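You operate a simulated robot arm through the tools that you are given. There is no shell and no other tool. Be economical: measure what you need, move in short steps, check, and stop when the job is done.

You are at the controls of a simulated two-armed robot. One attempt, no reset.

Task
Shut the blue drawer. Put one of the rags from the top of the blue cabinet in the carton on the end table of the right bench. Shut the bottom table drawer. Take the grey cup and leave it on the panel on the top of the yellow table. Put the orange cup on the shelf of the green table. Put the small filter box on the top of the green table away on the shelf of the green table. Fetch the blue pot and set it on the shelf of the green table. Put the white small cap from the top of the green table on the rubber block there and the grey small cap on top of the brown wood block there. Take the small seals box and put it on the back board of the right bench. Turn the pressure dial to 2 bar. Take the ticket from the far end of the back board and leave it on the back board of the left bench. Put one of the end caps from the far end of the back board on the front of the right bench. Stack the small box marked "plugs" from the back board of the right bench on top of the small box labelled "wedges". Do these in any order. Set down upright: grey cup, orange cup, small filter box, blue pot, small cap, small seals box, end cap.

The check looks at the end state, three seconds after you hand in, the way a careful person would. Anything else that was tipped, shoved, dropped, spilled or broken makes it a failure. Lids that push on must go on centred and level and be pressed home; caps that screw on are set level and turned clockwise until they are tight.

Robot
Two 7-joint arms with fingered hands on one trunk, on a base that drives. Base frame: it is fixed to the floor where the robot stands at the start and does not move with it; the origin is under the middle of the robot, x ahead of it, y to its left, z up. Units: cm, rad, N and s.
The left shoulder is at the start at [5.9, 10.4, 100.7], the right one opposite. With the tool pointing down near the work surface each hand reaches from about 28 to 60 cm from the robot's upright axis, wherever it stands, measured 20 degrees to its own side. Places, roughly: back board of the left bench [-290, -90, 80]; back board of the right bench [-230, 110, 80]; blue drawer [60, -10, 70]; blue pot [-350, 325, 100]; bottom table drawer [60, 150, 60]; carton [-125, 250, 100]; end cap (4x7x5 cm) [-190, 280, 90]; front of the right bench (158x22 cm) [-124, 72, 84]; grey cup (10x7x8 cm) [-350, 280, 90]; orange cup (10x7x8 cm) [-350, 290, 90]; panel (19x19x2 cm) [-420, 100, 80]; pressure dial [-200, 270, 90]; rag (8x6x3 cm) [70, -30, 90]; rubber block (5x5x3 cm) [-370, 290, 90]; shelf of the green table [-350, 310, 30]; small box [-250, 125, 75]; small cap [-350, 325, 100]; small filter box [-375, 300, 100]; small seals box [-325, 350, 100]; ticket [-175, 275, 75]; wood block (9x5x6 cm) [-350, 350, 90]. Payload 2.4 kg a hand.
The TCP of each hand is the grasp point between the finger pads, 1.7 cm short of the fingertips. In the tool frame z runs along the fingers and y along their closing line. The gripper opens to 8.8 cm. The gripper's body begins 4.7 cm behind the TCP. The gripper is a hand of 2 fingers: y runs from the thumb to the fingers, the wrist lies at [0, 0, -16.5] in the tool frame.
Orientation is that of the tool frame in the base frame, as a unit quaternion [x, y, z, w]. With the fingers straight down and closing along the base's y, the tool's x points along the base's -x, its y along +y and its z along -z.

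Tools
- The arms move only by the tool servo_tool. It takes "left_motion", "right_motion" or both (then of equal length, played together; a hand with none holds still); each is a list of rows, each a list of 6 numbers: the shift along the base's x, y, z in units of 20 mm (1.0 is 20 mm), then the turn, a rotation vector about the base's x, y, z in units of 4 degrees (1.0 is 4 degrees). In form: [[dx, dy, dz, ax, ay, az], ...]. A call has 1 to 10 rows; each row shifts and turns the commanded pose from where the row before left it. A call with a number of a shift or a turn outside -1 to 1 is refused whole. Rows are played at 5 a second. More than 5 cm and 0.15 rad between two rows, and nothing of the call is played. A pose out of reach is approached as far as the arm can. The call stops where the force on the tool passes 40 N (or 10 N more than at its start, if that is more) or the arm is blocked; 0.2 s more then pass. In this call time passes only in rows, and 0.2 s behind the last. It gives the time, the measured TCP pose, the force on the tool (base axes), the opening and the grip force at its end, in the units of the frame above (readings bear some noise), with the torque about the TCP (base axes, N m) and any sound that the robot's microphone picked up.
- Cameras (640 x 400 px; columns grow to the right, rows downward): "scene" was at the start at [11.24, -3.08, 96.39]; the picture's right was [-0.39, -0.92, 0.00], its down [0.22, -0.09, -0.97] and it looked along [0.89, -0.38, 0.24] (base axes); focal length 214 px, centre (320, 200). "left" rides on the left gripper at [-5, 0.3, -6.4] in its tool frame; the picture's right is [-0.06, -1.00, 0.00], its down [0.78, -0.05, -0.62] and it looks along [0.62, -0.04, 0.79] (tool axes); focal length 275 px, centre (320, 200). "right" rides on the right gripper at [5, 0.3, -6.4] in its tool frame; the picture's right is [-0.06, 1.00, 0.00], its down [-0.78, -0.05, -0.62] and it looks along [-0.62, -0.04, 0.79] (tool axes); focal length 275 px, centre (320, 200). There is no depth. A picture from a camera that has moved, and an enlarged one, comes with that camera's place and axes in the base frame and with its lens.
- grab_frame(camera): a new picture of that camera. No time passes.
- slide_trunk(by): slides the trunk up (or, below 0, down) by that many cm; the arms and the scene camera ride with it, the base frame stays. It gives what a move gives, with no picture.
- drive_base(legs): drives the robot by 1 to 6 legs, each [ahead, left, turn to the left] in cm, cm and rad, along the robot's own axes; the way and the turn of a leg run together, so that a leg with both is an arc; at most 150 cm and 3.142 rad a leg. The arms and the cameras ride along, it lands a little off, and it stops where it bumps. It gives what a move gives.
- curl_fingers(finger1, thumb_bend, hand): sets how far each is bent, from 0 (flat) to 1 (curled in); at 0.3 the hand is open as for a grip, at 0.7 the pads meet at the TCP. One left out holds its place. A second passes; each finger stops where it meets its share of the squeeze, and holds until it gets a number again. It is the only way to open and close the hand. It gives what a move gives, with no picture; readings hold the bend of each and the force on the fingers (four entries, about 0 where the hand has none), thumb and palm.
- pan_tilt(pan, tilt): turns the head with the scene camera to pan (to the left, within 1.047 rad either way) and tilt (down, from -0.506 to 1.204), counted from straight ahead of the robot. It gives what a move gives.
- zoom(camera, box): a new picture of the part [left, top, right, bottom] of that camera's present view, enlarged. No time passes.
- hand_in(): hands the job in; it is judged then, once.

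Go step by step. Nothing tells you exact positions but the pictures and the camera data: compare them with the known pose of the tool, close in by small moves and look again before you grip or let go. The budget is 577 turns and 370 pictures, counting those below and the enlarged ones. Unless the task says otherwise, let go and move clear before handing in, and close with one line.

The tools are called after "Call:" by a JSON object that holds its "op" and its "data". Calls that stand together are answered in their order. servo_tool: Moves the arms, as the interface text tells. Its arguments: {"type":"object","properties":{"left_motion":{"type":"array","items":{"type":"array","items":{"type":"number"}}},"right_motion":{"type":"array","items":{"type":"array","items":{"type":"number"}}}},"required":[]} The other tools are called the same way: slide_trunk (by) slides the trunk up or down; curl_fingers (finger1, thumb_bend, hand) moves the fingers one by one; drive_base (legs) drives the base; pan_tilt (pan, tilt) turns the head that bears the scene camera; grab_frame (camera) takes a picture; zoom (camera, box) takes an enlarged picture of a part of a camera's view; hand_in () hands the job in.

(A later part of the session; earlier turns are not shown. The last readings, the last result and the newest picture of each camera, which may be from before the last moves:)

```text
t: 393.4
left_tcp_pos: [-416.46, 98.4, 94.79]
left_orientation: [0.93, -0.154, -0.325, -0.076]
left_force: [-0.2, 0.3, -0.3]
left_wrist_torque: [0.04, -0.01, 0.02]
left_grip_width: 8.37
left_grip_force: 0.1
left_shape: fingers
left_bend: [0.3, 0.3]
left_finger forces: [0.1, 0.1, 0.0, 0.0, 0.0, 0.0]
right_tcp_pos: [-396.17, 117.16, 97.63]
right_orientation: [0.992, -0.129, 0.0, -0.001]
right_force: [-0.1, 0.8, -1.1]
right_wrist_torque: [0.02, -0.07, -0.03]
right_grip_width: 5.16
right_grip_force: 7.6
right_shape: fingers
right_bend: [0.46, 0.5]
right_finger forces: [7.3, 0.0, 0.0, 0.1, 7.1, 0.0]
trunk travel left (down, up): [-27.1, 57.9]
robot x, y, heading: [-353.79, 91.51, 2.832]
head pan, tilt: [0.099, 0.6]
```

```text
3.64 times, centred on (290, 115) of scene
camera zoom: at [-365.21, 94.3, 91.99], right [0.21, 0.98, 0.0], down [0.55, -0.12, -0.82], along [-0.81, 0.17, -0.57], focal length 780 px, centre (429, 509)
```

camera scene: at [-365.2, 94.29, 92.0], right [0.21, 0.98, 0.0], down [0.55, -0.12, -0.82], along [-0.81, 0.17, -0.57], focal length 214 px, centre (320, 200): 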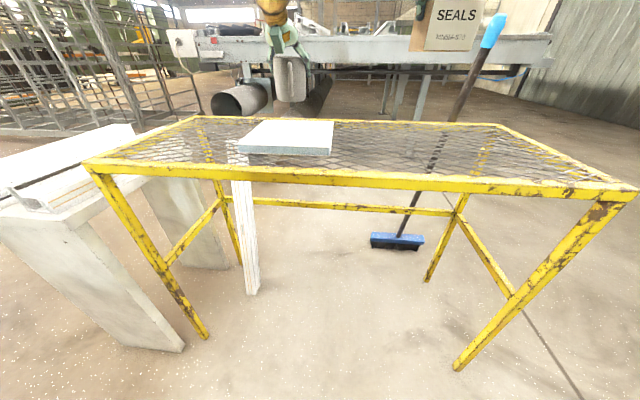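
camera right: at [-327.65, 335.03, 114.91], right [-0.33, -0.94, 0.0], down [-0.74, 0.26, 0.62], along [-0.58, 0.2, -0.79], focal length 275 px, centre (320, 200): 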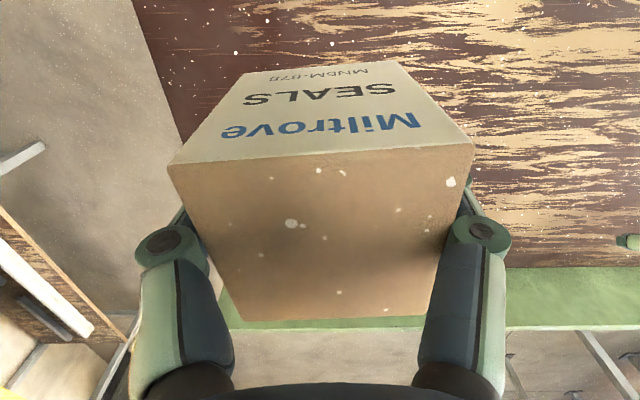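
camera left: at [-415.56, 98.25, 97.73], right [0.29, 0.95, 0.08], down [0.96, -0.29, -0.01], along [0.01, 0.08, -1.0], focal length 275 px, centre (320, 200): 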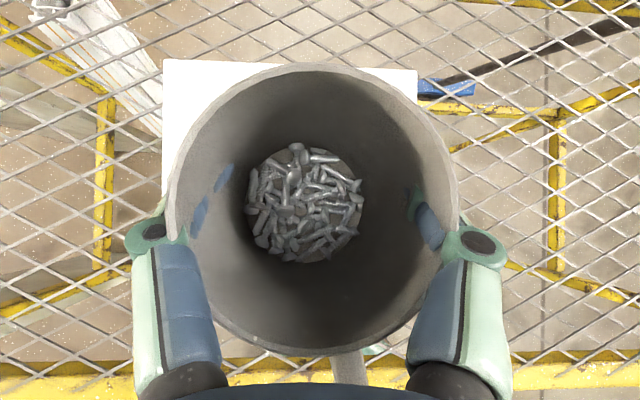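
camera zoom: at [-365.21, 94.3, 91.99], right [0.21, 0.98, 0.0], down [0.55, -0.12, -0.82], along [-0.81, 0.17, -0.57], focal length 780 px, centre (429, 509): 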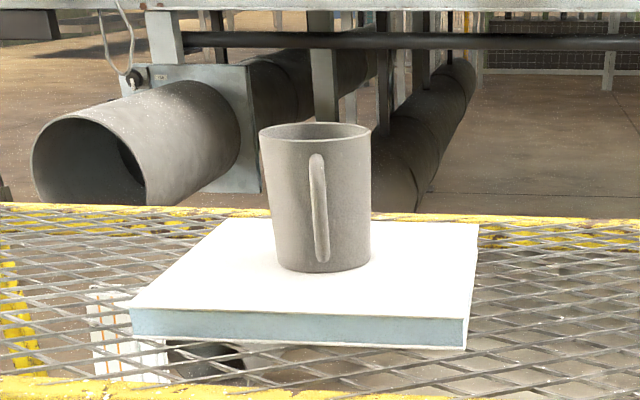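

Grey cup stands on the panel. Now I raise the trunk, back slightly and turn around to the right bench's back board.

Call:
{"op": "slide_trunk", "data": {"by": 14}}

Call:
{"op": "drive_base", "data": {"legs": [[-14, 0, 0], [0, 0, 3.14]]}}

Call:
{"op": "pan_tilt", "data": {"pan": 0, "tilt": 0.45}}

Call:
{"op": "grab_frame", "data": {"camera": "scene"}}

```text
t: 395.1
left_tcp_pos: [-416.57, 98.28, 108.95]
left_orientation: [0.93, -0.154, -0.324, -0.076]
left_force: [0.2, 0.4, 0.2]
left_wrist_torque: [-0.01, 0.02, 0.0]
left_grip_width: 8.38
left_grip_force: 0.1
left_shape: fingers
left_bend: [0.3, 0.3]
left_finger forces: [0.1, 0.0, 0.0, 0.1, 0.1, 0.0]
right_tcp_pos: [-396.31, 117.02, 111.43]
right_orientation: [0.992, -0.129, 0.001, 0.001]
right_force: [0.1, -0.1, -0.8]
right_wrist_torque: [0.03, -0.02, -0.01]
right_grip_width: 5.23
right_grip_force: 6.7
right_shape: fingers
right_bend: [0.46, 0.5]
right_finger forces: [7.3, 0.0, 0.1, 0.0, 7.2, 0.0]
trunk travel left (down, up): [-41.1, 43.9]
robot x, y, heading: [-353.45, 91.27, 2.829]
head pan, tilt: [0.099, 0.6]
```

```text
t: 403.7
left_tcp_pos: [-277.15, 79.4, 108.82]
left_orientation: [0.156, 0.929, -0.077, 0.325]
left_force: [1.0, -0.8, -0.1]
left_wrist_torque: [0.0, 0.01, 0.03]
left_grip_width: 8.35
left_grip_force: 0.1
left_shape: fingers
left_bend: [0.3, 0.3]
left_finger forces: [0.0, 0.0, 0.1, 0.0, 0.0, 0.0]
right_tcp_pos: [-297.55, 60.87, 111.65]
right_orientation: [0.131, 0.991, -0.001, 0.0]
right_force: [0.4, 0.4, -1.4]
right_wrist_torque: [-0.02, 0.0, -0.01]
right_grip_width: 5.17
right_grip_force: 7.1
right_shape: fingers
right_bend: [0.46, 0.5]
right_finger forces: [7.0, 0.1, 0.0, 0.0, 7.0, 0.1]
trunk travel left (down, up): [-41.1, 43.9]
robot x, y, heading: [-340.19, 87.1, -0.32]
head pan, tilt: [0.099, 0.6]
```

```text
t: 404.4
left_tcp_pos: [-277.09, 79.32, 108.84]
left_orientation: [0.157, 0.93, -0.077, 0.324]
left_force: [-0.4, 0.7, 0.6]
left_wrist_torque: [0.03, 0.0, 0.01]
left_grip_width: 8.34
left_grip_force: 0.0
left_shape: fingers
left_bend: [0.3, 0.3]
left_finger forces: [0.0, 0.1, 0.1, 0.0, 0.0, 0.0]
right_tcp_pos: [-297.42, 60.79, 111.59]
right_orientation: [0.133, 0.991, 0.001, 0.001]
right_force: [-0.5, -0.7, -0.7]
right_wrist_torque: [0.0, 0.02, -0.01]
right_grip_width: 5.16
right_grip_force: 7.4
right_shape: fingers
right_bend: [0.46, 0.5]
right_finger forces: [7.0, 0.1, 0.0, 0.0, 7.0, 0.0]
trunk travel left (down, up): [-41.1, 43.9]
robot x, y, heading: [-339.54, 87.24, -0.315]
head pan, tilt: [0.0, 0.45]
```

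```text
186 pictures are left
camera scene: at [-328.26, 83.35, 107.4], right [-0.31, -0.95, 0.0], down [-0.41, 0.14, -0.9], along [0.86, -0.28, -0.44], focal length 214 px, centre (320, 200)
```

scene: 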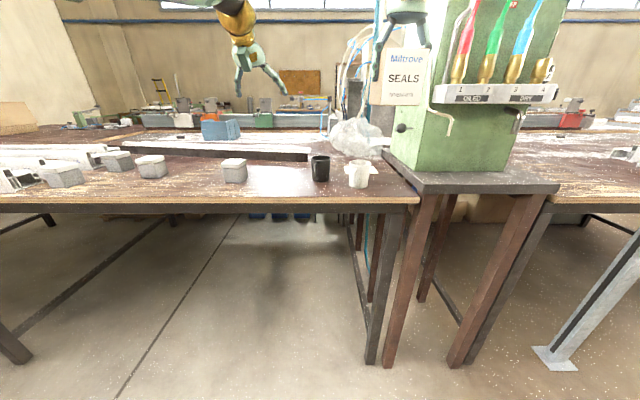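

Back board ahead with small grey boxes, mugs and a green machine on the right. I zoom.

Call:
{"op": "zoom", "data": {"camera": "scene", "box": [0, 110, 200, 220]}}

Call:
{"op": "zoom", "data": {"camera": "scene", "box": [190, 100, 430, 220]}}

```text
3.20 times, centred on (100, 165) of scene
camera zoom: at [-328.26, 83.35, 107.4], right [-0.31, -0.95, 0.0], down [-0.41, 0.14, -0.9], along [0.86, -0.28, -0.44], focal length 686 px, centre (1024, 312)
```

zoom: 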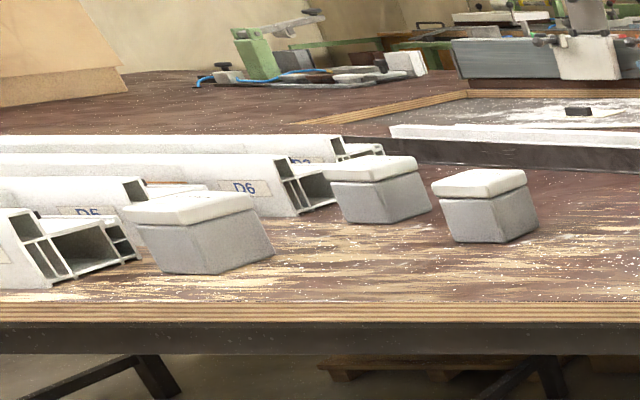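

```text
2.67 times, centred on (310, 160) of scene
camera zoom: at [-328.26, 83.35, 107.4], right [-0.31, -0.95, 0.0], down [-0.41, 0.14, -0.9], along [0.86, -0.28, -0.44], focal length 572 px, centre (347, 307)
```

zoom: 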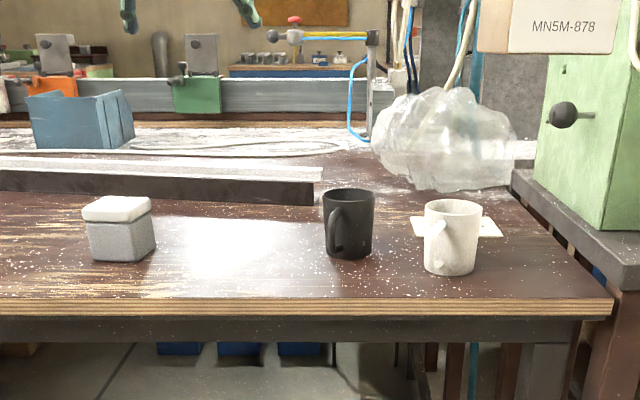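

The boxes are lidded; their labels are on top. I drive closer and left to set the seals box down in free space near [−255,104] and view labels.

Call:
{"op": "drive_base", "data": {"legs": [[22, 54, 0]]}}

Call:
{"op": "grab_frame", "data": {"camera": "left"}}

Call:
{"op": "grab_frame", "data": {"camera": "right"}}

Call:
{"op": "grab_frame", "data": {"camera": "scene"}}

```text
t: 407.8
left_tcp_pos: [-239.32, 123.47, 108.92]
left_orientation: [0.159, 0.929, -0.078, 0.324]
left_force: [0.9, 0.4, 0.4]
left_wrist_torque: [0.01, 0.03, 0.01]
left_grip_width: 8.37
left_grip_force: 0.1
left_shape: fingers
left_bend: [0.3, 0.3]
left_finger forces: [0.1, 0.0, 0.0, 0.1, 0.0, 0.1]
right_tcp_pos: [-259.76, 105.02, 111.45]
right_orientation: [0.134, 0.991, 0.001, 0.001]
right_force: [0.5, 0.6, -1.1]
right_wrist_torque: [0.0, 0.02, -0.01]
right_grip_width: 5.15
right_grip_force: 6.9
right_shape: fingers
right_bend: [0.46, 0.5]
right_finger forces: [7.1, 0.0, 0.0, 0.1, 7.0, 0.0]
trunk travel left (down, up): [-41.1, 43.9]
robot x, y, heading: [-302.14, 131.58, -0.319]
head pan, tilt: [0.0, 0.45]
```

```text
183 pictures are left
camera left: at [-239.12, 124.13, 116.98], right [-0.3, -0.95, 0.08], down [-0.95, 0.3, -0.01], along [-0.02, -0.08, -1.0], focal length 275 px, centre (320, 200)
```

left: 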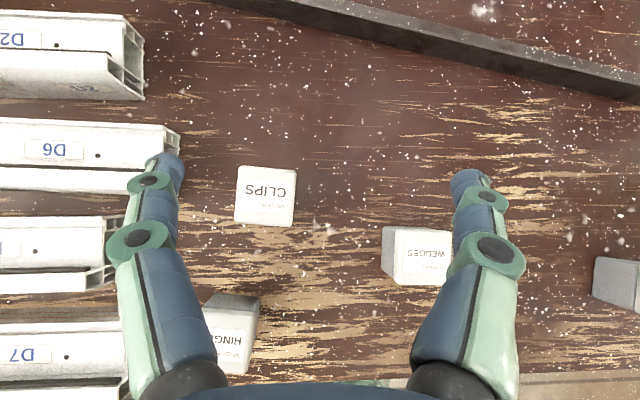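

```text
182 pictures are left
camera right: at [-264.53, 106.51, 117.89], right [0.33, 0.95, 0.0], down [0.74, -0.26, 0.62], along [0.58, -0.2, -0.79], focal length 275 px, centre (320, 200)
```

right: 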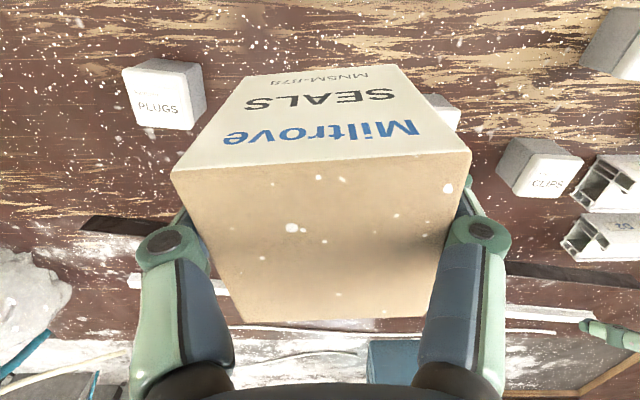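

```text
181 pictures are left
camera scene: at [-290.44, 127.57, 107.4], right [-0.31, -0.95, 0.0], down [-0.41, 0.14, -0.9], along [0.85, -0.28, -0.44], focal length 214 px, centre (320, 200)
```

scene: 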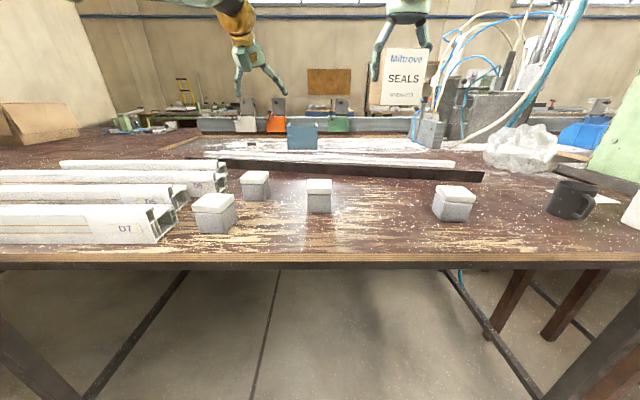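

Labels read: CLIPS, RINGS, WEDGES (≈[−247.5,113]) and PLUGS (≈[−260,87.5]). I set the seals box down between plugs and wedges at about [−258,101.7].

Call:
{"op": "servo_tool", "data": {"right_motion": [[0.3, -0.55, -0.9, 0, 0, 0], [0.3, -0.55, -0.9, 0, 0, 0], [0.3, -0.55, -0.9, 0, 0, 0], [0, 0, -1, 0, 0, 0], [0, 0, -1, 0, 0, 0], [0, 0, -1, 0, 0, 0], [0, 0, -1, 0, 0, 0], [0, 0, -1, 0, 0, 0], [0, 0, -1, 0, 0, 0], [0, 0, -0.8, 0, 0, 0]]}}

Call:
{"op": "grab_frame", "data": {"camera": "scene"}}

Call:
{"op": "grab_frame", "data": {"camera": "right"}}

```text
t: 409.9
left_tcp_pos: [-239.25, 123.48, 108.91]
left_orientation: [0.159, 0.929, -0.078, 0.325]
left_force: [-0.4, 0.7, 0.5]
left_wrist_torque: [0.0, 0.03, -0.03]
left_grip_width: 8.4
left_grip_force: 0.1
left_shape: fingers
left_bend: [0.3, 0.3]
left_finger forces: [0.0, 0.0, 0.1, 0.0, 0.0, 0.1]
right_tcp_pos: [-257.99, 101.64, 92.37]
right_orientation: [0.133, 0.991, 0.0, -0.001]
right_force: [0.2, -1.1, -1.3]
right_wrist_torque: [0.05, -0.03, 0.01]
right_grip_width: 5.18
right_grip_force: 7.0
right_shape: fingers
right_bend: [0.46, 0.5]
right_finger forces: [6.9, 0.1, 0.0, 0.0, 7.0, 0.0]
trunk travel left (down, up): [-41.1, 43.9]
robot x, y, heading: [-302.12, 131.72, -0.314]
head pan, tilt: [0.0, 0.45]
```

```text
180 pictures are left
camera scene: at [-290.45, 127.55, 107.4], right [-0.31, -0.95, 0.0], down [-0.41, 0.14, -0.9], along [0.85, -0.28, -0.44], focal length 214 px, centre (320, 200)
```

scene: 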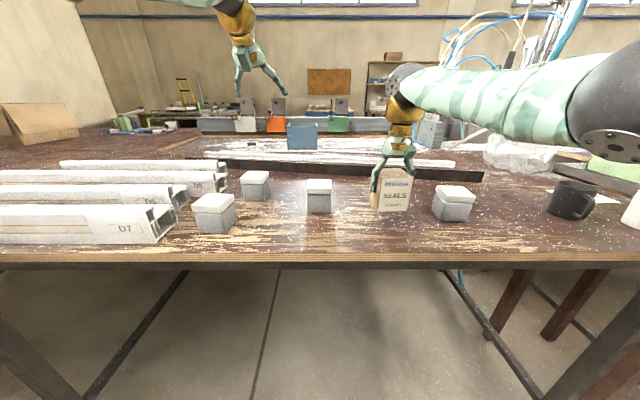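

```text
179 pictures are left
camera right: at [-262.76, 103.24, 98.86], right [0.33, 0.95, 0.0], down [0.74, -0.26, 0.62], along [0.58, -0.2, -0.79], focal length 275 px, centre (320, 200)
```

right: 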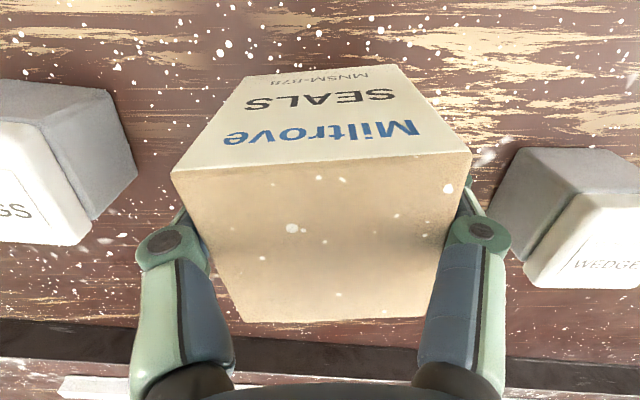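

Call:
{"op": "servo_tool", "data": {"right_motion": [[0, 0, -0.8, 0, 0, 0], [0, 0, -0.6, 0, 0, 0]]}}

Call:
{"op": "servo_tool", "data": {"right_motion": [[0, 0, -0.3, 0, 0, 0]]}}

Call:
{"op": "servo_tool", "data": {"right_motion": [[0, 0, -0.2, 0, 0, 0]]}}

Call:
{"op": "zoom", "data": {"camera": "scene", "box": [320, 130, 480, 250]}}

```text
t: 410.6
left_tcp_pos: [-239.31, 123.4, 108.76]
left_orientation: [0.159, 0.929, -0.078, 0.324]
left_force: [0.4, 0.6, 0.8]
left_wrist_torque: [-0.02, -0.01, 0.0]
left_grip_width: 8.36
left_grip_force: 0.0
left_shape: fingers
left_bend: [0.3, 0.3]
left_finger forces: [0.1, 0.1, 0.0, 0.0, 0.0, 0.0]
right_tcp_pos: [-257.82, 101.74, 89.7]
right_orientation: [0.135, 0.991, 0.001, 0.0]
right_force: [0.7, 0.4, 0.1]
right_wrist_torque: [0.0, -0.02, 0.03]
right_grip_width: 5.15
right_grip_force: 6.9
right_shape: fingers
right_bend: [0.46, 0.5]
right_finger forces: [7.0, 0.0, 0.1, 0.0, 7.0, 0.0]
trunk travel left (down, up): [-41.1, 43.9]
robot x, y, heading: [-301.97, 130.96, -0.315]
head pan, tilt: [0.0, 0.45]
```

```text
t: 410.9
left_tcp_pos: [-239.26, 123.53, 108.99]
left_orientation: [0.159, 0.929, -0.078, 0.325]
left_force: [0.0, 0.9, -0.3]
left_wrist_torque: [0.01, 0.01, -0.02]
left_grip_width: 8.39
left_grip_force: 0.0
left_shape: fingers
left_bend: [0.3, 0.3]
left_finger forces: [0.0, 0.0, 0.0, 0.0, 0.0, 0.1]
right_tcp_pos: [-258.05, 101.71, 89.16]
right_orientation: [0.133, 0.991, 0.0, 0.002]
right_force: [0.0, 0.7, 3.0]
right_wrist_torque: [-0.08, 0.01, -0.05]
right_grip_width: 5.18
right_grip_force: 7.7
right_shape: fingers
right_bend: [0.46, 0.5]
right_finger forces: [7.7, 0.0, 0.0, 0.0, 7.1, 0.0]
trunk travel left (down, up): [-41.1, 43.9]
robot x, y, heading: [-302.19, 131.38, -0.315]
head pan, tilt: [0.0, 0.45]
```

```text
t: 411.4
left_tcp_pos: [-239.33, 123.44, 108.9]
left_orientation: [0.159, 0.929, -0.078, 0.325]
left_force: [-0.1, 0.1, 1.2]
left_wrist_torque: [0.01, -0.03, 0.0]
left_grip_width: 8.36
left_grip_force: 0.0
left_shape: fingers
left_bend: [0.3, 0.3]
left_finger forces: [0.1, 0.0, 0.0, 0.0, 0.1, 0.1]
right_tcp_pos: [-257.96, 101.85, 88.8]
right_orientation: [0.135, 0.991, 0.0, 0.002]
right_force: [0.7, -0.8, 17.0]
right_wrist_torque: [0.07, -0.01, 0.0]
right_grip_width: 5.16
right_grip_force: 9.1
right_shape: fingers
right_bend: [0.49, 0.51]
right_finger forces: [10.0, 0.0, 0.0, 0.1, 8.0, 0.0]
trunk travel left (down, up): [-41.1, 43.9]
robot x, y, heading: [-302.33, 131.26, -0.324]
head pan, tilt: [0.0, 0.45]
```

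```text
3.33 times, centred on (400, 190) of scene
camera zoom: at [-290.54, 127.61, 107.44], right [-0.31, -0.95, 0.0], down [-0.41, 0.14, -0.9], along [0.85, -0.28, -0.43], focal length 715 px, centre (53, 233)
```

zoom: 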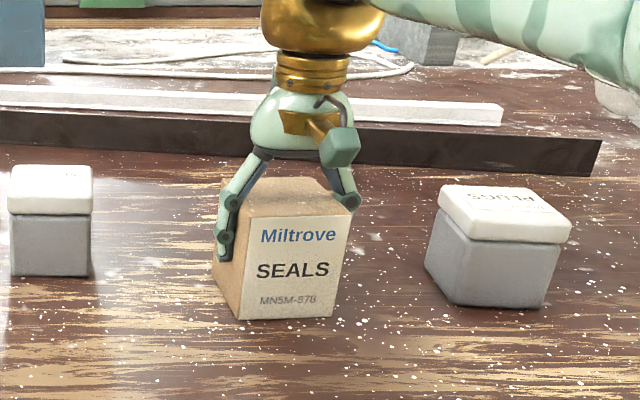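

Box is down. Release and rise.

Call:
{"op": "curl_fingers", "data": {"hand": "right", "finger1": 0.3, "thumb_bend": 0.3}}

Call:
{"op": "servo_tool", "data": {"right_motion": [[0, 0, 0.5, 0, 0, 0], [0, 0, 1, 0, 0, 0], [0, 0, 1, 0, 0, 0], [0, 0, 1, 0, 0, 0], [0, 0, 1, 0, 0, 0], [0, 0, 1, 0, 0, 0], [0, 0, 1, 0, 0, 0], [0, 0, 1, 0, 0, 0]]}}

Call:
{"op": "grab_frame", "data": {"camera": "right"}}

```text
t: 412.4
left_tcp_pos: [-239.4, 123.55, 109.0]
left_orientation: [0.159, 0.929, -0.078, 0.324]
left_force: [-0.3, 0.6, 0.6]
left_wrist_torque: [0.0, -0.02, 0.0]
left_grip_width: 8.37
left_grip_force: 0.1
left_shape: fingers
left_bend: [0.3, 0.3]
left_finger forces: [0.0, 0.0, 0.0, 0.0, 0.1, 0.0]
right_tcp_pos: [-257.99, 101.72, 88.68]
right_orientation: [0.134, 0.991, -0.001, 0.0]
right_force: [-0.3, -0.7, 0.5]
right_wrist_torque: [-0.02, 0.0, 0.01]
right_grip_width: 8.43
right_grip_force: 0.0
right_shape: fingers
right_bend: [0.3, 0.3]
right_finger forces: [0.5, 0.0, 0.1, 0.0, 0.1, 0.0]
trunk travel left (down, up): [-41.1, 43.9]
robot x, y, heading: [-302.23, 131.24, -0.321]
head pan, tilt: [0.0, 0.45]
```

```text
t: 414.1
left_tcp_pos: [-239.27, 123.45, 108.88]
left_orientation: [0.158, 0.929, -0.078, 0.325]
left_force: [0.4, -0.4, 0.7]
left_wrist_torque: [0.0, 0.0, -0.01]
left_grip_width: 8.36
left_grip_force: 0.1
left_shape: fingers
left_bend: [0.3, 0.3]
left_finger forces: [0.0, 0.0, 0.0, 0.0, 0.0, 0.1]
right_tcp_pos: [-257.97, 101.79, 103.69]
right_orientation: [0.134, 0.991, -0.001, 0.001]
right_force: [0.3, -0.3, 0.0]
right_wrist_torque: [-0.01, 0.02, 0.0]
right_grip_width: 8.39
right_grip_force: 0.1
right_shape: fingers
right_bend: [0.3, 0.3]
right_finger forces: [0.0, 0.0, 0.1, 0.0, 0.0, 0.0]
trunk travel left (down, up): [-41.1, 43.9]
robot x, y, heading: [-302.26, 131.22, -0.317]
head pan, tilt: [0.0, 0.45]
```

```text
177 pictures are left
camera right: at [-262.72, 103.21, 110.13], right [0.33, 0.95, 0.0], down [0.74, -0.26, 0.62], along [0.59, -0.2, -0.79], focal length 275 px, centre (320, 200)
```

right: 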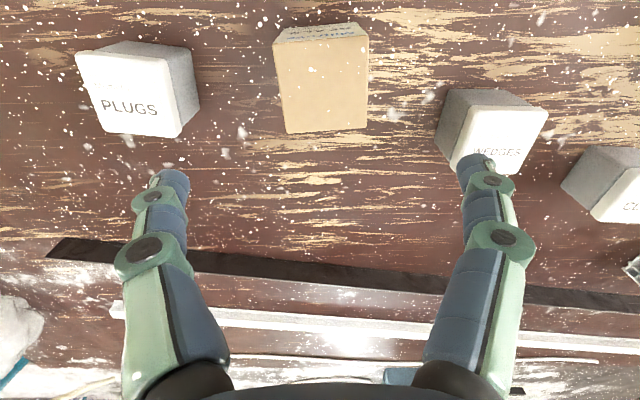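

Now PLUGS. I shift right so the right hand is above it and look at its orientation.

Call:
{"op": "drive_base", "data": {"legs": [[3, -15, 0]]}}

Call:
{"op": "grab_frame", "data": {"camera": "right"}}

```text
t: 415.5
left_tcp_pos: [-241.22, 108.12, 108.89]
left_orientation: [0.159, 0.929, -0.077, 0.325]
left_force: [0.4, -0.2, -0.1]
left_wrist_torque: [-0.01, 0.01, 0.0]
left_grip_width: 8.37
left_grip_force: 0.1
left_shape: fingers
left_bend: [0.3, 0.3]
left_finger forces: [0.0, 0.0, 0.1, 0.1, 0.0, 0.1]
right_tcp_pos: [-259.8, 86.33, 103.65]
right_orientation: [0.134, 0.991, 0.002, 0.0]
right_force: [-0.2, -0.1, -0.4]
right_wrist_torque: [-0.01, 0.0, -0.02]
right_grip_width: 8.39
right_grip_force: 0.1
right_shape: fingers
right_bend: [0.3, 0.3]
right_finger forces: [0.0, 0.0, 0.1, 0.1, 0.0, 0.0]
trunk travel left (down, up): [-41.1, 43.9]
robot x, y, heading: [-304.12, 116.28, -0.317]
head pan, tilt: [0.0, 0.45]
```

```text
176 pictures are left
camera right: at [-264.62, 87.86, 110.08], right [0.32, 0.95, 0.0], down [0.74, -0.26, 0.62], along [0.59, -0.2, -0.79], focal length 275 px, centre (320, 200)
```

right: 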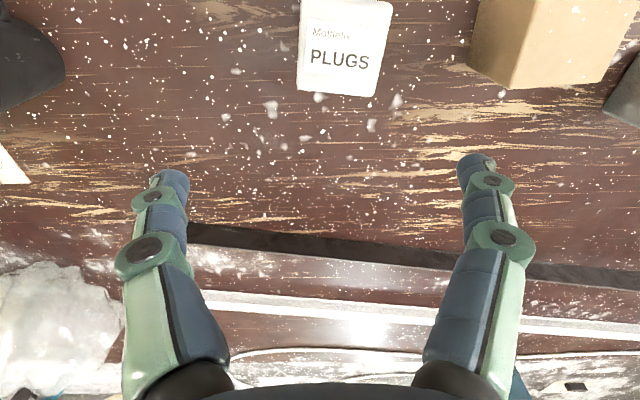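

PLUGS is at about [−260.6,88.3], turned about 10°. I open wider, rotate the hand −9° and align.

Call:
{"op": "curl_fingers", "data": {"hand": "right", "finger1": 0.2, "thumb_bend": 0.2}}

Call:
{"op": "servo_tool", "data": {"right_motion": [[-0.2, 0.5, 0, 0, 0, -0.8], [-0.2, 0.45, -0.5, 0, 0, -0.8], [0, 0, -0.5, 0, 0, -0.7]]}}

Call:
{"op": "grab_frame", "data": {"camera": "right"}}

Call:
{"op": "zoom", "data": {"camera": "scene", "box": [280, 120, 460, 240]}}

```text
t: 416.5
left_tcp_pos: [-241.28, 108.25, 108.97]
left_orientation: [0.159, 0.929, -0.078, 0.324]
left_force: [0.3, 0.9, 0.4]
left_wrist_torque: [0.01, 0.0, 0.02]
left_grip_width: 8.36
left_grip_force: 0.0
left_shape: fingers
left_bend: [0.3, 0.3]
left_finger forces: [0.0, 0.1, 0.1, 0.0, 0.0, 0.0]
right_tcp_pos: [-259.88, 86.38, 103.8]
right_orientation: [0.133, 0.991, 0.0, 0.0]
right_force: [0.9, 0.4, -0.3]
right_wrist_torque: [0.0, -0.01, 0.03]
right_grip_width: 9.73
right_grip_force: 0.0
right_shape: fingers
right_bend: [0.2, 0.2]
right_finger forces: [0.0, 0.0, 0.0, 0.0, 0.0, 0.0]
trunk travel left (down, up): [-41.1, 43.9]
robot x, y, heading: [-304.34, 116.14, -0.322]
head pan, tilt: [0.0, 0.45]
```

```text
t: 417.3
left_tcp_pos: [-241.26, 108.24, 108.82]
left_orientation: [0.158, 0.929, -0.078, 0.324]
left_force: [0.4, 0.6, -0.9]
left_wrist_torque: [0.03, 0.01, -0.03]
left_grip_width: 8.35
left_grip_force: 0.1
left_shape: fingers
left_bend: [0.3, 0.3]
left_finger forces: [0.0, 0.0, 0.0, 0.0, 0.0, 0.1]
right_tcp_pos: [-260.49, 88.31, 101.67]
right_orientation: [0.214, 0.977, 0.0, 0.0]
right_force: [0.4, -0.9, -0.3]
right_wrist_torque: [-0.03, -0.01, -0.01]
right_grip_width: 9.73
right_grip_force: 0.0
right_shape: fingers
right_bend: [0.2, 0.2]
right_finger forces: [0.1, 0.1, 0.0, 0.0, 0.0, 0.0]
trunk travel left (down, up): [-41.1, 43.9]
robot x, y, heading: [-304.22, 115.92, -0.32]
head pan, tilt: [0.0, 0.45]
```

```text
175 pictures are left
camera right: at [-265.08, 90.55, 108.06], right [0.47, 0.88, 0.0], down [0.69, -0.37, 0.62], along [0.55, -0.29, -0.79], focal length 275 px, centre (320, 200)
```

right: 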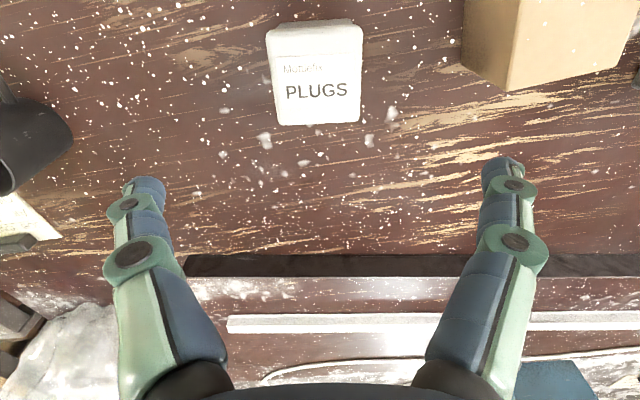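

```text
3.33 times, centred on (370, 180) of scene
camera zoom: at [-292.37, 112.24, 107.4], right [-0.31, -0.95, 0.0], down [-0.41, 0.14, -0.9], along [0.85, -0.28, -0.44], focal length 715 px, centre (153, 267)
```

zoom: 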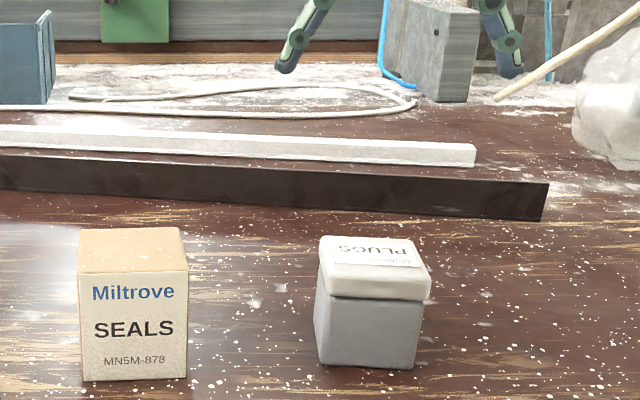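

Call:
{"op": "servo_tool", "data": {"right_motion": [[0.25, -0.35, -1, 0, 0, 0], [0, 0, -1, 0, 0, 0], [0, 0, -1, 0, 0, 0], [0, 0, -1, 0, 0, 0], [0, 0, -1, 0, 0, 0], [0, 0, -1, 0, 0, 0]]}}

Call:
{"op": "grab_frame", "data": {"camera": "right"}}

```text
t: 418.7
left_tcp_pos: [-241.15, 108.21, 108.91]
left_orientation: [0.158, 0.929, -0.078, 0.325]
left_force: [-0.4, -0.2, -0.6]
left_wrist_torque: [-0.01, 0.03, -0.03]
left_grip_width: 8.34
left_grip_force: 0.1
left_shape: fingers
left_bend: [0.3, 0.3]
left_finger forces: [0.0, 0.0, 0.1, 0.0, 0.0, 0.0]
right_tcp_pos: [-260.18, 87.56, 89.67]
right_orientation: [0.213, 0.977, 0.0, 0.0]
right_force: [-0.4, -0.5, -0.3]
right_wrist_torque: [0.02, 0.01, 0.0]
right_grip_width: 9.72
right_grip_force: 0.2
right_shape: fingers
right_bend: [0.2, 0.2]
right_finger forces: [0.0, 0.0, 0.0, 0.0, 0.0, 0.1]
trunk travel left (down, up): [-41.1, 43.9]
robot x, y, heading: [-303.93, 115.87, -0.325]
head pan, tilt: [0.0, 0.45]
```

```text
173 pictures are left
camera right: at [-264.62, 89.89, 96.06], right [0.47, 0.88, 0.0], down [0.69, -0.37, 0.62], along [0.55, -0.29, -0.79], focal length 275 px, centre (320, 200)
```

right: 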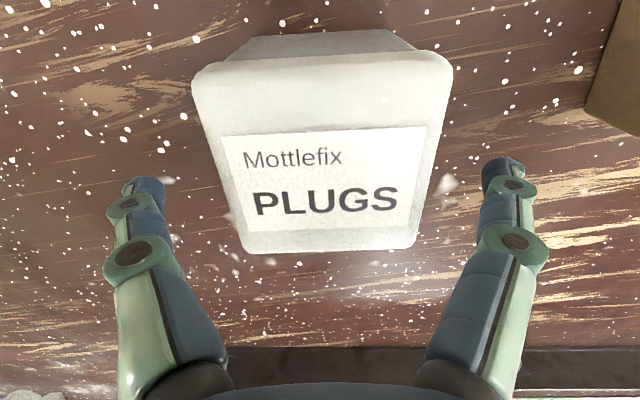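

Call:
{"op": "servo_tool", "data": {"right_motion": [[0.1, 0, -1, 0, 0, 0], [0, 0, -0.95, 0, 0, 0]]}}

Call:
{"op": "curl_fingers", "data": {"hand": "right", "finger1": 0.6, "thumb_bend": 0.6}}

Call:
{"op": "grab_frame", "data": {"camera": "right"}}

Call:
{"op": "zoom", "data": {"camera": "scene", "box": [280, 120, 460, 240]}}

```text
t: 419.5
left_tcp_pos: [-241.46, 108.2, 109.08]
left_orientation: [0.159, 0.929, -0.079, 0.325]
left_force: [-0.2, 0.4, -0.2]
left_wrist_torque: [-0.03, -0.01, -0.01]
left_grip_width: 8.38
left_grip_force: 0.1
left_shape: fingers
left_bend: [0.3, 0.3]
left_finger forces: [0.0, 0.0, 0.0, 0.1, 0.1, 0.0]
right_tcp_pos: [-259.72, 87.57, 86.58]
right_orientation: [0.213, 0.977, 0.001, 0.009]
right_force: [-7.8, 0.3, 24.8]
right_wrist_torque: [-0.1, -0.23, 0.0]
right_grip_width: 10.54
right_grip_force: 14.3
right_shape: fingers
right_bend: [0.2, 0.2]
right_finger forces: [11.6, 0.0, 0.0, 0.1, 15.9, 0.1]
trunk travel left (down, up): [-41.1, 43.9]
robot x, y, heading: [-304.38, 116.11, -0.324]
head pan, tilt: [0.0, 0.45]
stopped in row 2 (right hand): the force on the tool passed its limit at 44 N (the readings are from after the stop); the commanded pose is now the measured one
```

```text
t: 420.0
left_tcp_pos: [-241.42, 108.28, 109.11]
left_orientation: [0.158, 0.929, -0.078, 0.326]
left_force: [-0.2, -0.4, 0.5]
left_wrist_torque: [-0.02, 0.0, 0.01]
left_grip_width: 8.34
left_grip_force: 0.2
left_shape: fingers
left_bend: [0.3, 0.3]
left_finger forces: [0.0, 0.1, 0.0, 0.0, 0.0, 0.0]
right_tcp_pos: [-259.59, 87.46, 86.97]
right_orientation: [0.214, 0.977, 0.0, 0.013]
right_force: [-9.3, -0.5, 28.3]
right_wrist_torque: [0.08, -0.26, 0.0]
right_grip_width: 5.6
right_grip_force: 41.8
right_shape: fingers
right_bend: [0.59, 0.59]
right_finger forces: [38.9, 0.0, 0.1, 0.1, 43.7, 0.0]
trunk travel left (down, up): [-41.1, 43.9]
robot x, y, heading: [-304.04, 115.89, -0.317]
head pan, tilt: [0.0, 0.45]
stopped (right hand): the force on the tool passed its limit at 42 N (the readings are from after the stop); the commanded pose is now the measured one
```

```text
172 pictures are left
camera right: at [-264.24, 89.75, 93.15], right [0.47, 0.88, 0.01], down [0.68, -0.37, 0.64], along [0.56, -0.3, -0.77], focal length 275 px, centre (320, 200)
```

right: 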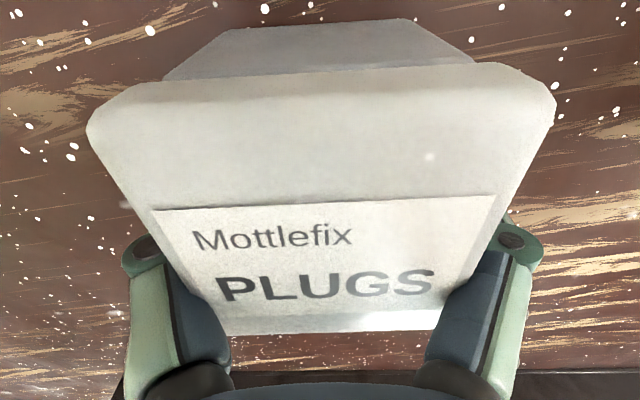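

```text
3.33 times, centred on (370, 180) of scene
camera zoom: at [-292.63, 112.31, 107.44], right [-0.31, -0.95, 0.0], down [-0.41, 0.14, -0.9], along [0.86, -0.28, -0.43], focal length 715 px, centre (153, 267)
```

zoom: 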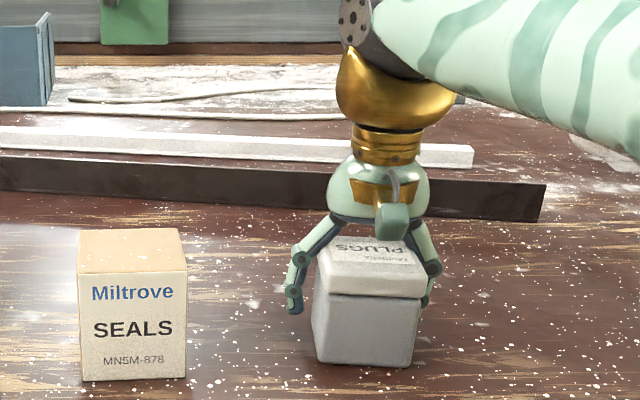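

The finger roots pressed on the lid corners. I open, raise 1 cm, and regrip.

Call:
{"op": "curl_fingers", "data": {"hand": "right", "finger1": 0.25, "thumb_bend": 0.25}}

Call:
{"op": "grab_frame", "data": {"camera": "right"}}

```text
t: 421.0
left_tcp_pos: [-241.48, 108.26, 109.04]
left_orientation: [0.158, 0.929, -0.078, 0.326]
left_force: [0.2, 0.0, 0.3]
left_wrist_torque: [-0.02, 0.02, -0.02]
left_grip_width: 8.34
left_grip_force: 0.1
left_shape: fingers
left_bend: [0.3, 0.3]
left_finger forces: [0.0, 0.0, 0.0, 0.0, 0.0, 0.0]
right_tcp_pos: [-259.81, 87.49, 86.62]
right_orientation: [0.213, 0.977, 0.001, 0.01]
right_force: [-6.4, 0.3, 24.5]
right_wrist_torque: [-0.03, -0.21, 0.0]
right_grip_width: 10.02
right_grip_force: 15.3
right_shape: fingers
right_bend: [0.25, 0.25]
right_finger forces: [14.2, 0.0, 0.0, 0.0, 16.5, 0.0]
trunk travel left (down, up): [-41.1, 43.9]
robot x, y, heading: [-304.03, 115.88, -0.32]
head pan, tilt: [0.0, 0.45]
```

```text
170 pictures are left
camera right: at [-264.29, 89.83, 92.95], right [0.47, 0.88, 0.01], down [0.68, -0.37, 0.63], along [0.56, -0.29, -0.77], focal length 275 px, centre (320, 200)
```

right: 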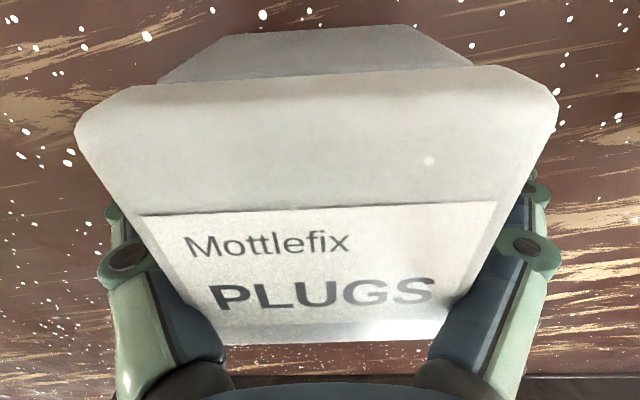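

Call:
{"op": "servo_tool", "data": {"right_motion": [[0, 0, 0.35, 0, 0, 0]]}}

Call:
{"op": "servo_tool", "data": {"right_motion": [[0, 0, 0.15, 0, 0, 0]]}}

```text
t: 421.4
left_tcp_pos: [-241.19, 108.24, 108.85]
left_orientation: [0.16, 0.929, -0.079, 0.324]
left_force: [-0.3, -0.3, -0.1]
left_wrist_torque: [0.0, 0.01, 0.04]
left_grip_width: 8.34
left_grip_force: 0.1
left_shape: fingers
left_bend: [0.3, 0.3]
left_finger forces: [0.0, 0.1, 0.0, 0.0, 0.1, 0.0]
right_tcp_pos: [-259.62, 87.6, 87.15]
right_orientation: [0.213, 0.977, 0.0, 0.006]
right_force: [0.6, 0.1, 0.8]
right_wrist_torque: [0.02, 0.01, -0.01]
right_grip_width: 9.44
right_grip_force: 3.5
right_shape: fingers
right_bend: [0.25, 0.25]
right_finger forces: [2.7, 0.0, 0.1, 0.1, 2.7, 0.0]
trunk travel left (down, up): [-41.1, 43.9]
robot x, y, heading: [-304.05, 116.08, -0.32]
head pan, tilt: [0.0, 0.45]
```

```text
t: 421.8
left_tcp_pos: [-241.18, 108.19, 108.92]
left_orientation: [0.158, 0.929, -0.076, 0.325]
left_force: [0.9, -0.5, -1.2]
left_wrist_torque: [0.03, -0.02, 0.02]
left_grip_width: 8.38
left_grip_force: 0.0
left_shape: fingers
left_bend: [0.3, 0.3]
left_finger forces: [0.0, 0.0, 0.1, 0.0, 0.0, 0.0]
right_tcp_pos: [-259.5, 87.63, 87.41]
right_orientation: [0.213, 0.977, 0.0, 0.008]
right_force: [0.6, 0.9, 0.6]
right_wrist_torque: [0.04, 0.0, -0.03]
right_grip_width: 9.1
right_grip_force: 0.0
right_shape: fingers
right_bend: [0.25, 0.25]
right_finger forces: [0.0, 0.0, 0.0, 0.0, 0.0, 0.1]
trunk travel left (down, up): [-41.1, 43.9]
robot x, y, heading: [-303.76, 115.78, -0.32]
head pan, tilt: [0.0, 0.45]
```

Call:
{"op": "curl_fingers", "data": {"hand": "right", "finger1": 0.6, "thumb_bend": 0.6}}

Call:
{"op": "servo_tool", "data": {"right_motion": [[0, 0, 0.3, 0, 0, 0], [0, 0, 0.5, 0, 0, 0], [0, 0, 0.7, 0, 0, 0]]}}

Call:
{"op": "zoom", "data": {"camera": "scene", "box": [280, 120, 460, 240]}}

Call:
{"op": "grab_frame", "data": {"camera": "right"}}

```text
t: 422.8
left_tcp_pos: [-241.27, 108.11, 108.92]
left_orientation: [0.16, 0.929, -0.078, 0.325]
left_force: [-0.1, -0.1, 0.3]
left_wrist_torque: [-0.01, 0.0, 0.01]
left_grip_width: 8.37
left_grip_force: 0.1
left_shape: fingers
left_bend: [0.3, 0.3]
left_finger forces: [0.0, 0.0, 0.0, 0.0, 0.0, 0.0]
right_tcp_pos: [-259.49, 87.62, 87.54]
right_orientation: [0.213, 0.977, 0.001, 0.009]
right_force: [0.3, -1.8, 7.5]
right_wrist_torque: [-0.05, 0.05, 0.01]
right_grip_width: 4.83
right_grip_force: 15.4
right_shape: fingers
right_bend: [0.54, 0.54]
right_finger forces: [14.8, 0.1, 0.1, 0.0, 15.7, 0.0]
trunk travel left (down, up): [-41.1, 43.9]
robot x, y, heading: [-304.21, 115.93, -0.318]
head pan, tilt: [0.0, 0.45]
```

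```text
t: 423.6
left_tcp_pos: [-241.25, 108.11, 108.9]
left_orientation: [0.159, 0.929, -0.078, 0.324]
left_force: [-0.3, 0.3, -0.2]
left_wrist_torque: [0.05, 0.0, 0.03]
left_grip_width: 8.37
left_grip_force: 0.1
left_shape: fingers
left_bend: [0.3, 0.3]
left_finger forces: [0.0, 0.1, 0.0, 0.0, 0.0, 0.0]
right_tcp_pos: [-259.48, 87.61, 90.4]
right_orientation: [0.212, 0.977, 0.0, 0.009]
right_force: [0.0, 0.3, -1.6]
right_wrist_torque: [0.02, -0.04, 0.0]
right_grip_width: 4.8
right_grip_force: 12.9
right_shape: fingers
right_bend: [0.53, 0.54]
right_finger forces: [13.3, 0.0, 0.0, 0.1, 12.9, 0.0]
trunk travel left (down, up): [-41.1, 43.9]
robot x, y, heading: [-304.1, 115.63, -0.319]
head pan, tilt: [0.0, 0.45]
```

```text
3.33 times, centred on (370, 180) of scene
camera zoom: at [-292.38, 112.23, 107.4], right [-0.31, -0.95, 0.0], down [-0.41, 0.14, -0.9], along [0.85, -0.28, -0.44], focal length 715 px, centre (153, 267)
```

zoom: 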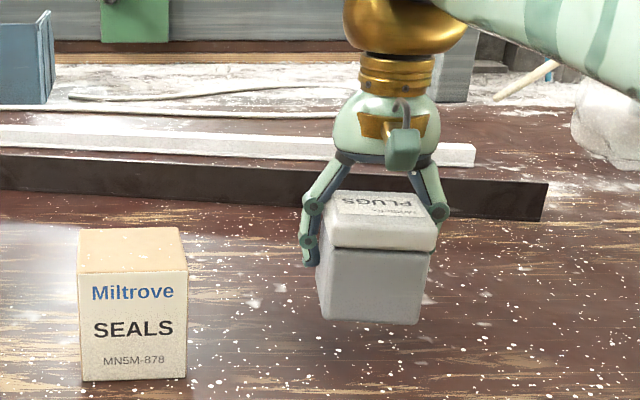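

```text
168 pictures are left
camera right: at [-264.1, 89.8, 96.79], right [0.47, 0.88, 0.01], down [0.68, -0.37, 0.63], along [0.56, -0.29, -0.78], focal length 275 px, centre (320, 200)
```

right: 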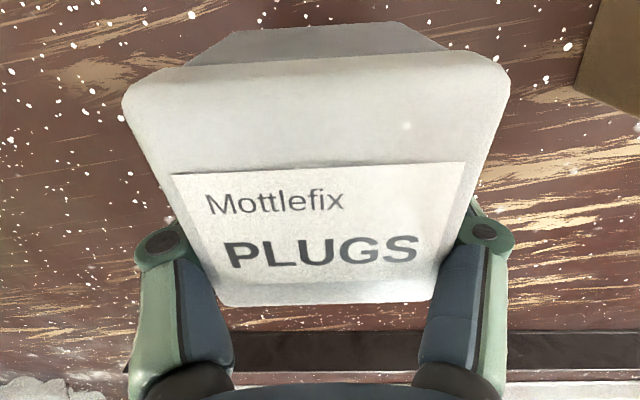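

PLUGS is held with its lid. Raise over the seals box and move to WEDGES.

Call:
{"op": "servo_tool", "data": {"right_motion": [[0, 0, 1, 0, 0, 0.7], [0, 0, 1, 0, 0, 0.5], [0, 0, 1, 0, 0, 0.5], [0, 0, 1, 0, 0, 0], [0, 0, 1, 0, 0, 0], [0, 0, 0.5, 0, 0, 0]]}}

Call:
{"op": "drive_base", "data": {"legs": [[0, 25, 0]]}}

Call:
{"op": "grab_frame", "data": {"camera": "right"}}

Call:
{"op": "zoom", "data": {"camera": "scene", "box": [280, 100, 480, 240]}}

```text
t: 425.0
left_tcp_pos: [-241.2, 108.15, 109.01]
left_orientation: [0.159, 0.929, -0.078, 0.324]
left_force: [0.5, 0.1, -0.2]
left_wrist_torque: [-0.01, 0.0, 0.01]
left_grip_width: 8.39
left_grip_force: 0.0
left_shape: fingers
left_bend: [0.3, 0.3]
left_finger forces: [0.0, 0.0, 0.1, 0.0, 0.0, 0.0]
right_tcp_pos: [-259.66, 87.44, 101.55]
right_orientation: [0.155, 0.988, 0.001, 0.008]
right_force: [-0.6, 0.3, -1.5]
right_wrist_torque: [0.0, -0.06, 0.0]
right_grip_width: 4.8
right_grip_force: 12.8
right_shape: fingers
right_bend: [0.53, 0.54]
right_finger forces: [13.2, 0.0, 0.1, 0.1, 12.7, 0.0]
trunk travel left (down, up): [-41.1, 43.9]
robot x, y, heading: [-304.02, 115.88, -0.317]
head pan, tilt: [0.0, 0.45]
```

```text
t: 426.8
left_tcp_pos: [-233.38, 131.92, 108.79]
left_orientation: [0.159, 0.929, -0.078, 0.325]
left_force: [0.2, -0.3, 1.1]
left_wrist_torque: [-0.02, 0.01, 0.02]
left_grip_width: 8.36
left_grip_force: 0.0
left_shape: fingers
left_bend: [0.3, 0.3]
left_finger forces: [0.0, 0.1, 0.0, 0.0, 0.1, 0.1]
right_tcp_pos: [-251.65, 111.24, 101.4]
right_orientation: [0.155, 0.988, 0.001, 0.009]
right_force: [0.3, 0.3, -1.3]
right_wrist_torque: [0.02, 0.0, 0.0]
right_grip_width: 4.8
right_grip_force: 12.7
right_shape: fingers
right_bend: [0.53, 0.54]
right_finger forces: [13.2, 0.0, 0.0, 0.1, 12.7, 0.1]
trunk travel left (down, up): [-41.1, 43.9]
robot x, y, heading: [-296.21, 139.82, -0.319]
head pan, tilt: [0.0, 0.45]
```

```text
167 pictures are left
camera right: at [-256.53, 112.9, 107.81], right [0.36, 0.93, 0.01], down [0.72, -0.28, 0.63], along [0.59, -0.23, -0.78], focal length 275 px, centre (320, 200)
```

right: 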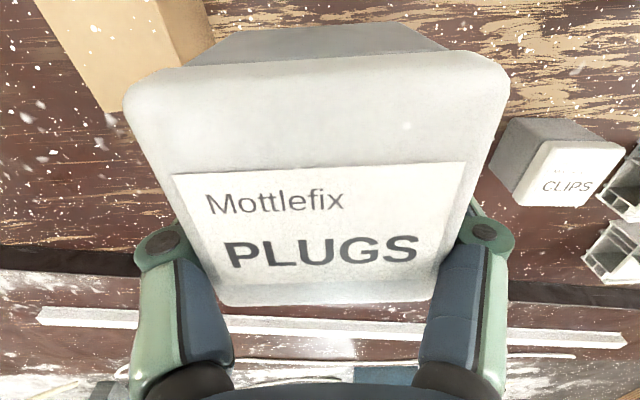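

```text
2.86 times, centred on (380, 170) of scene
camera zoom: at [-284.52, 135.95, 107.4], right [-0.31, -0.95, 0.0], down [-0.41, 0.14, -0.9], along [0.85, -0.28, -0.44], focal length 613 px, centre (149, 286)
```

zoom: 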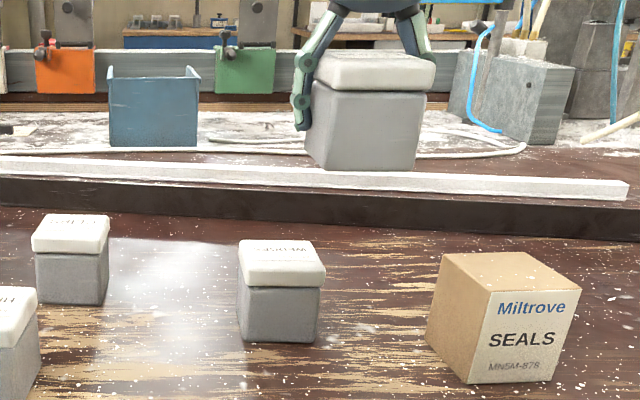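

Call:
{"op": "grab_frame", "data": {"camera": "left"}}

```text
165 pictures are left
camera left: at [-233.21, 132.53, 117.0], right [-0.3, -0.95, 0.08], down [-0.95, 0.3, -0.01], along [-0.02, -0.08, -1.0], focal length 275 px, centre (320, 200)
```

left: 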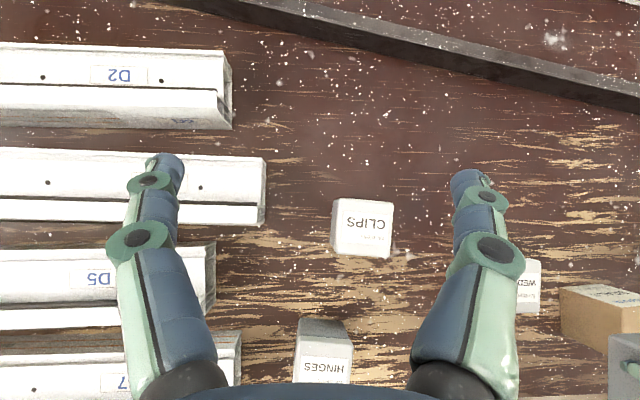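

The hanging PLUGS hides WEDGES; I move the left hand slightly so its camera sees WEDGES clearly.

Call:
{"op": "servo_tool", "data": {"left_motion": [[-0.8, -0.8, 0, 0, 0, 0], [-0.8, -0.8, 0, 0, 0, 0], [-0.8, -0.8, 0, 0, 0, 0], [-0.8, -0.8, 0, 0, 0, 0]]}}

Call:
{"op": "grab_frame", "data": {"camera": "left"}}

```text
t: 427.8
left_tcp_pos: [-239.89, 125.43, 108.86]
left_orientation: [0.158, 0.929, -0.078, 0.325]
left_force: [-0.9, 0.5, 0.5]
left_wrist_torque: [0.0, -0.02, 0.0]
left_grip_width: 8.34
left_grip_force: 0.0
left_shape: fingers
left_bend: [0.3, 0.3]
left_finger forces: [0.0, 0.1, 0.0, 0.0, 0.0, 0.0]
right_tcp_pos: [-251.71, 111.26, 101.42]
right_orientation: [0.155, 0.988, 0.001, 0.009]
right_force: [-0.5, 0.0, -1.7]
right_wrist_torque: [-0.01, -0.05, 0.0]
right_grip_width: 4.83
right_grip_force: 12.6
right_shape: fingers
right_bend: [0.53, 0.54]
right_finger forces: [13.2, 0.1, 0.0, 0.1, 12.7, 0.0]
trunk travel left (down, up): [-41.1, 43.9]
robot x, y, heading: [-296.21, 139.51, -0.321]
head pan, tilt: [0.0, 0.45]
```

```text
164 pictures are left
camera left: at [-239.65, 126.12, 117.0], right [-0.3, -0.95, 0.08], down [-0.95, 0.3, -0.01], along [-0.02, -0.08, -1.0], focal length 275 px, centre (320, 200)
```

left: 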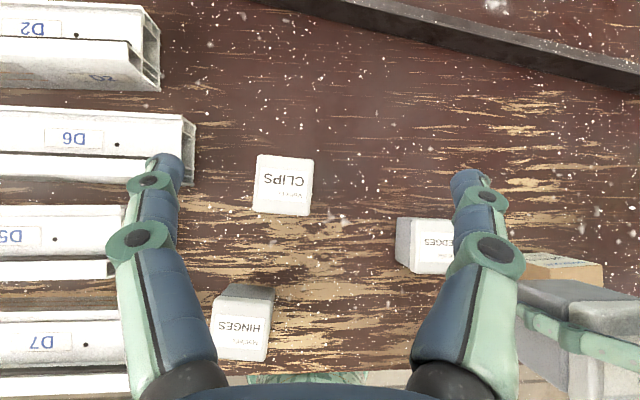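

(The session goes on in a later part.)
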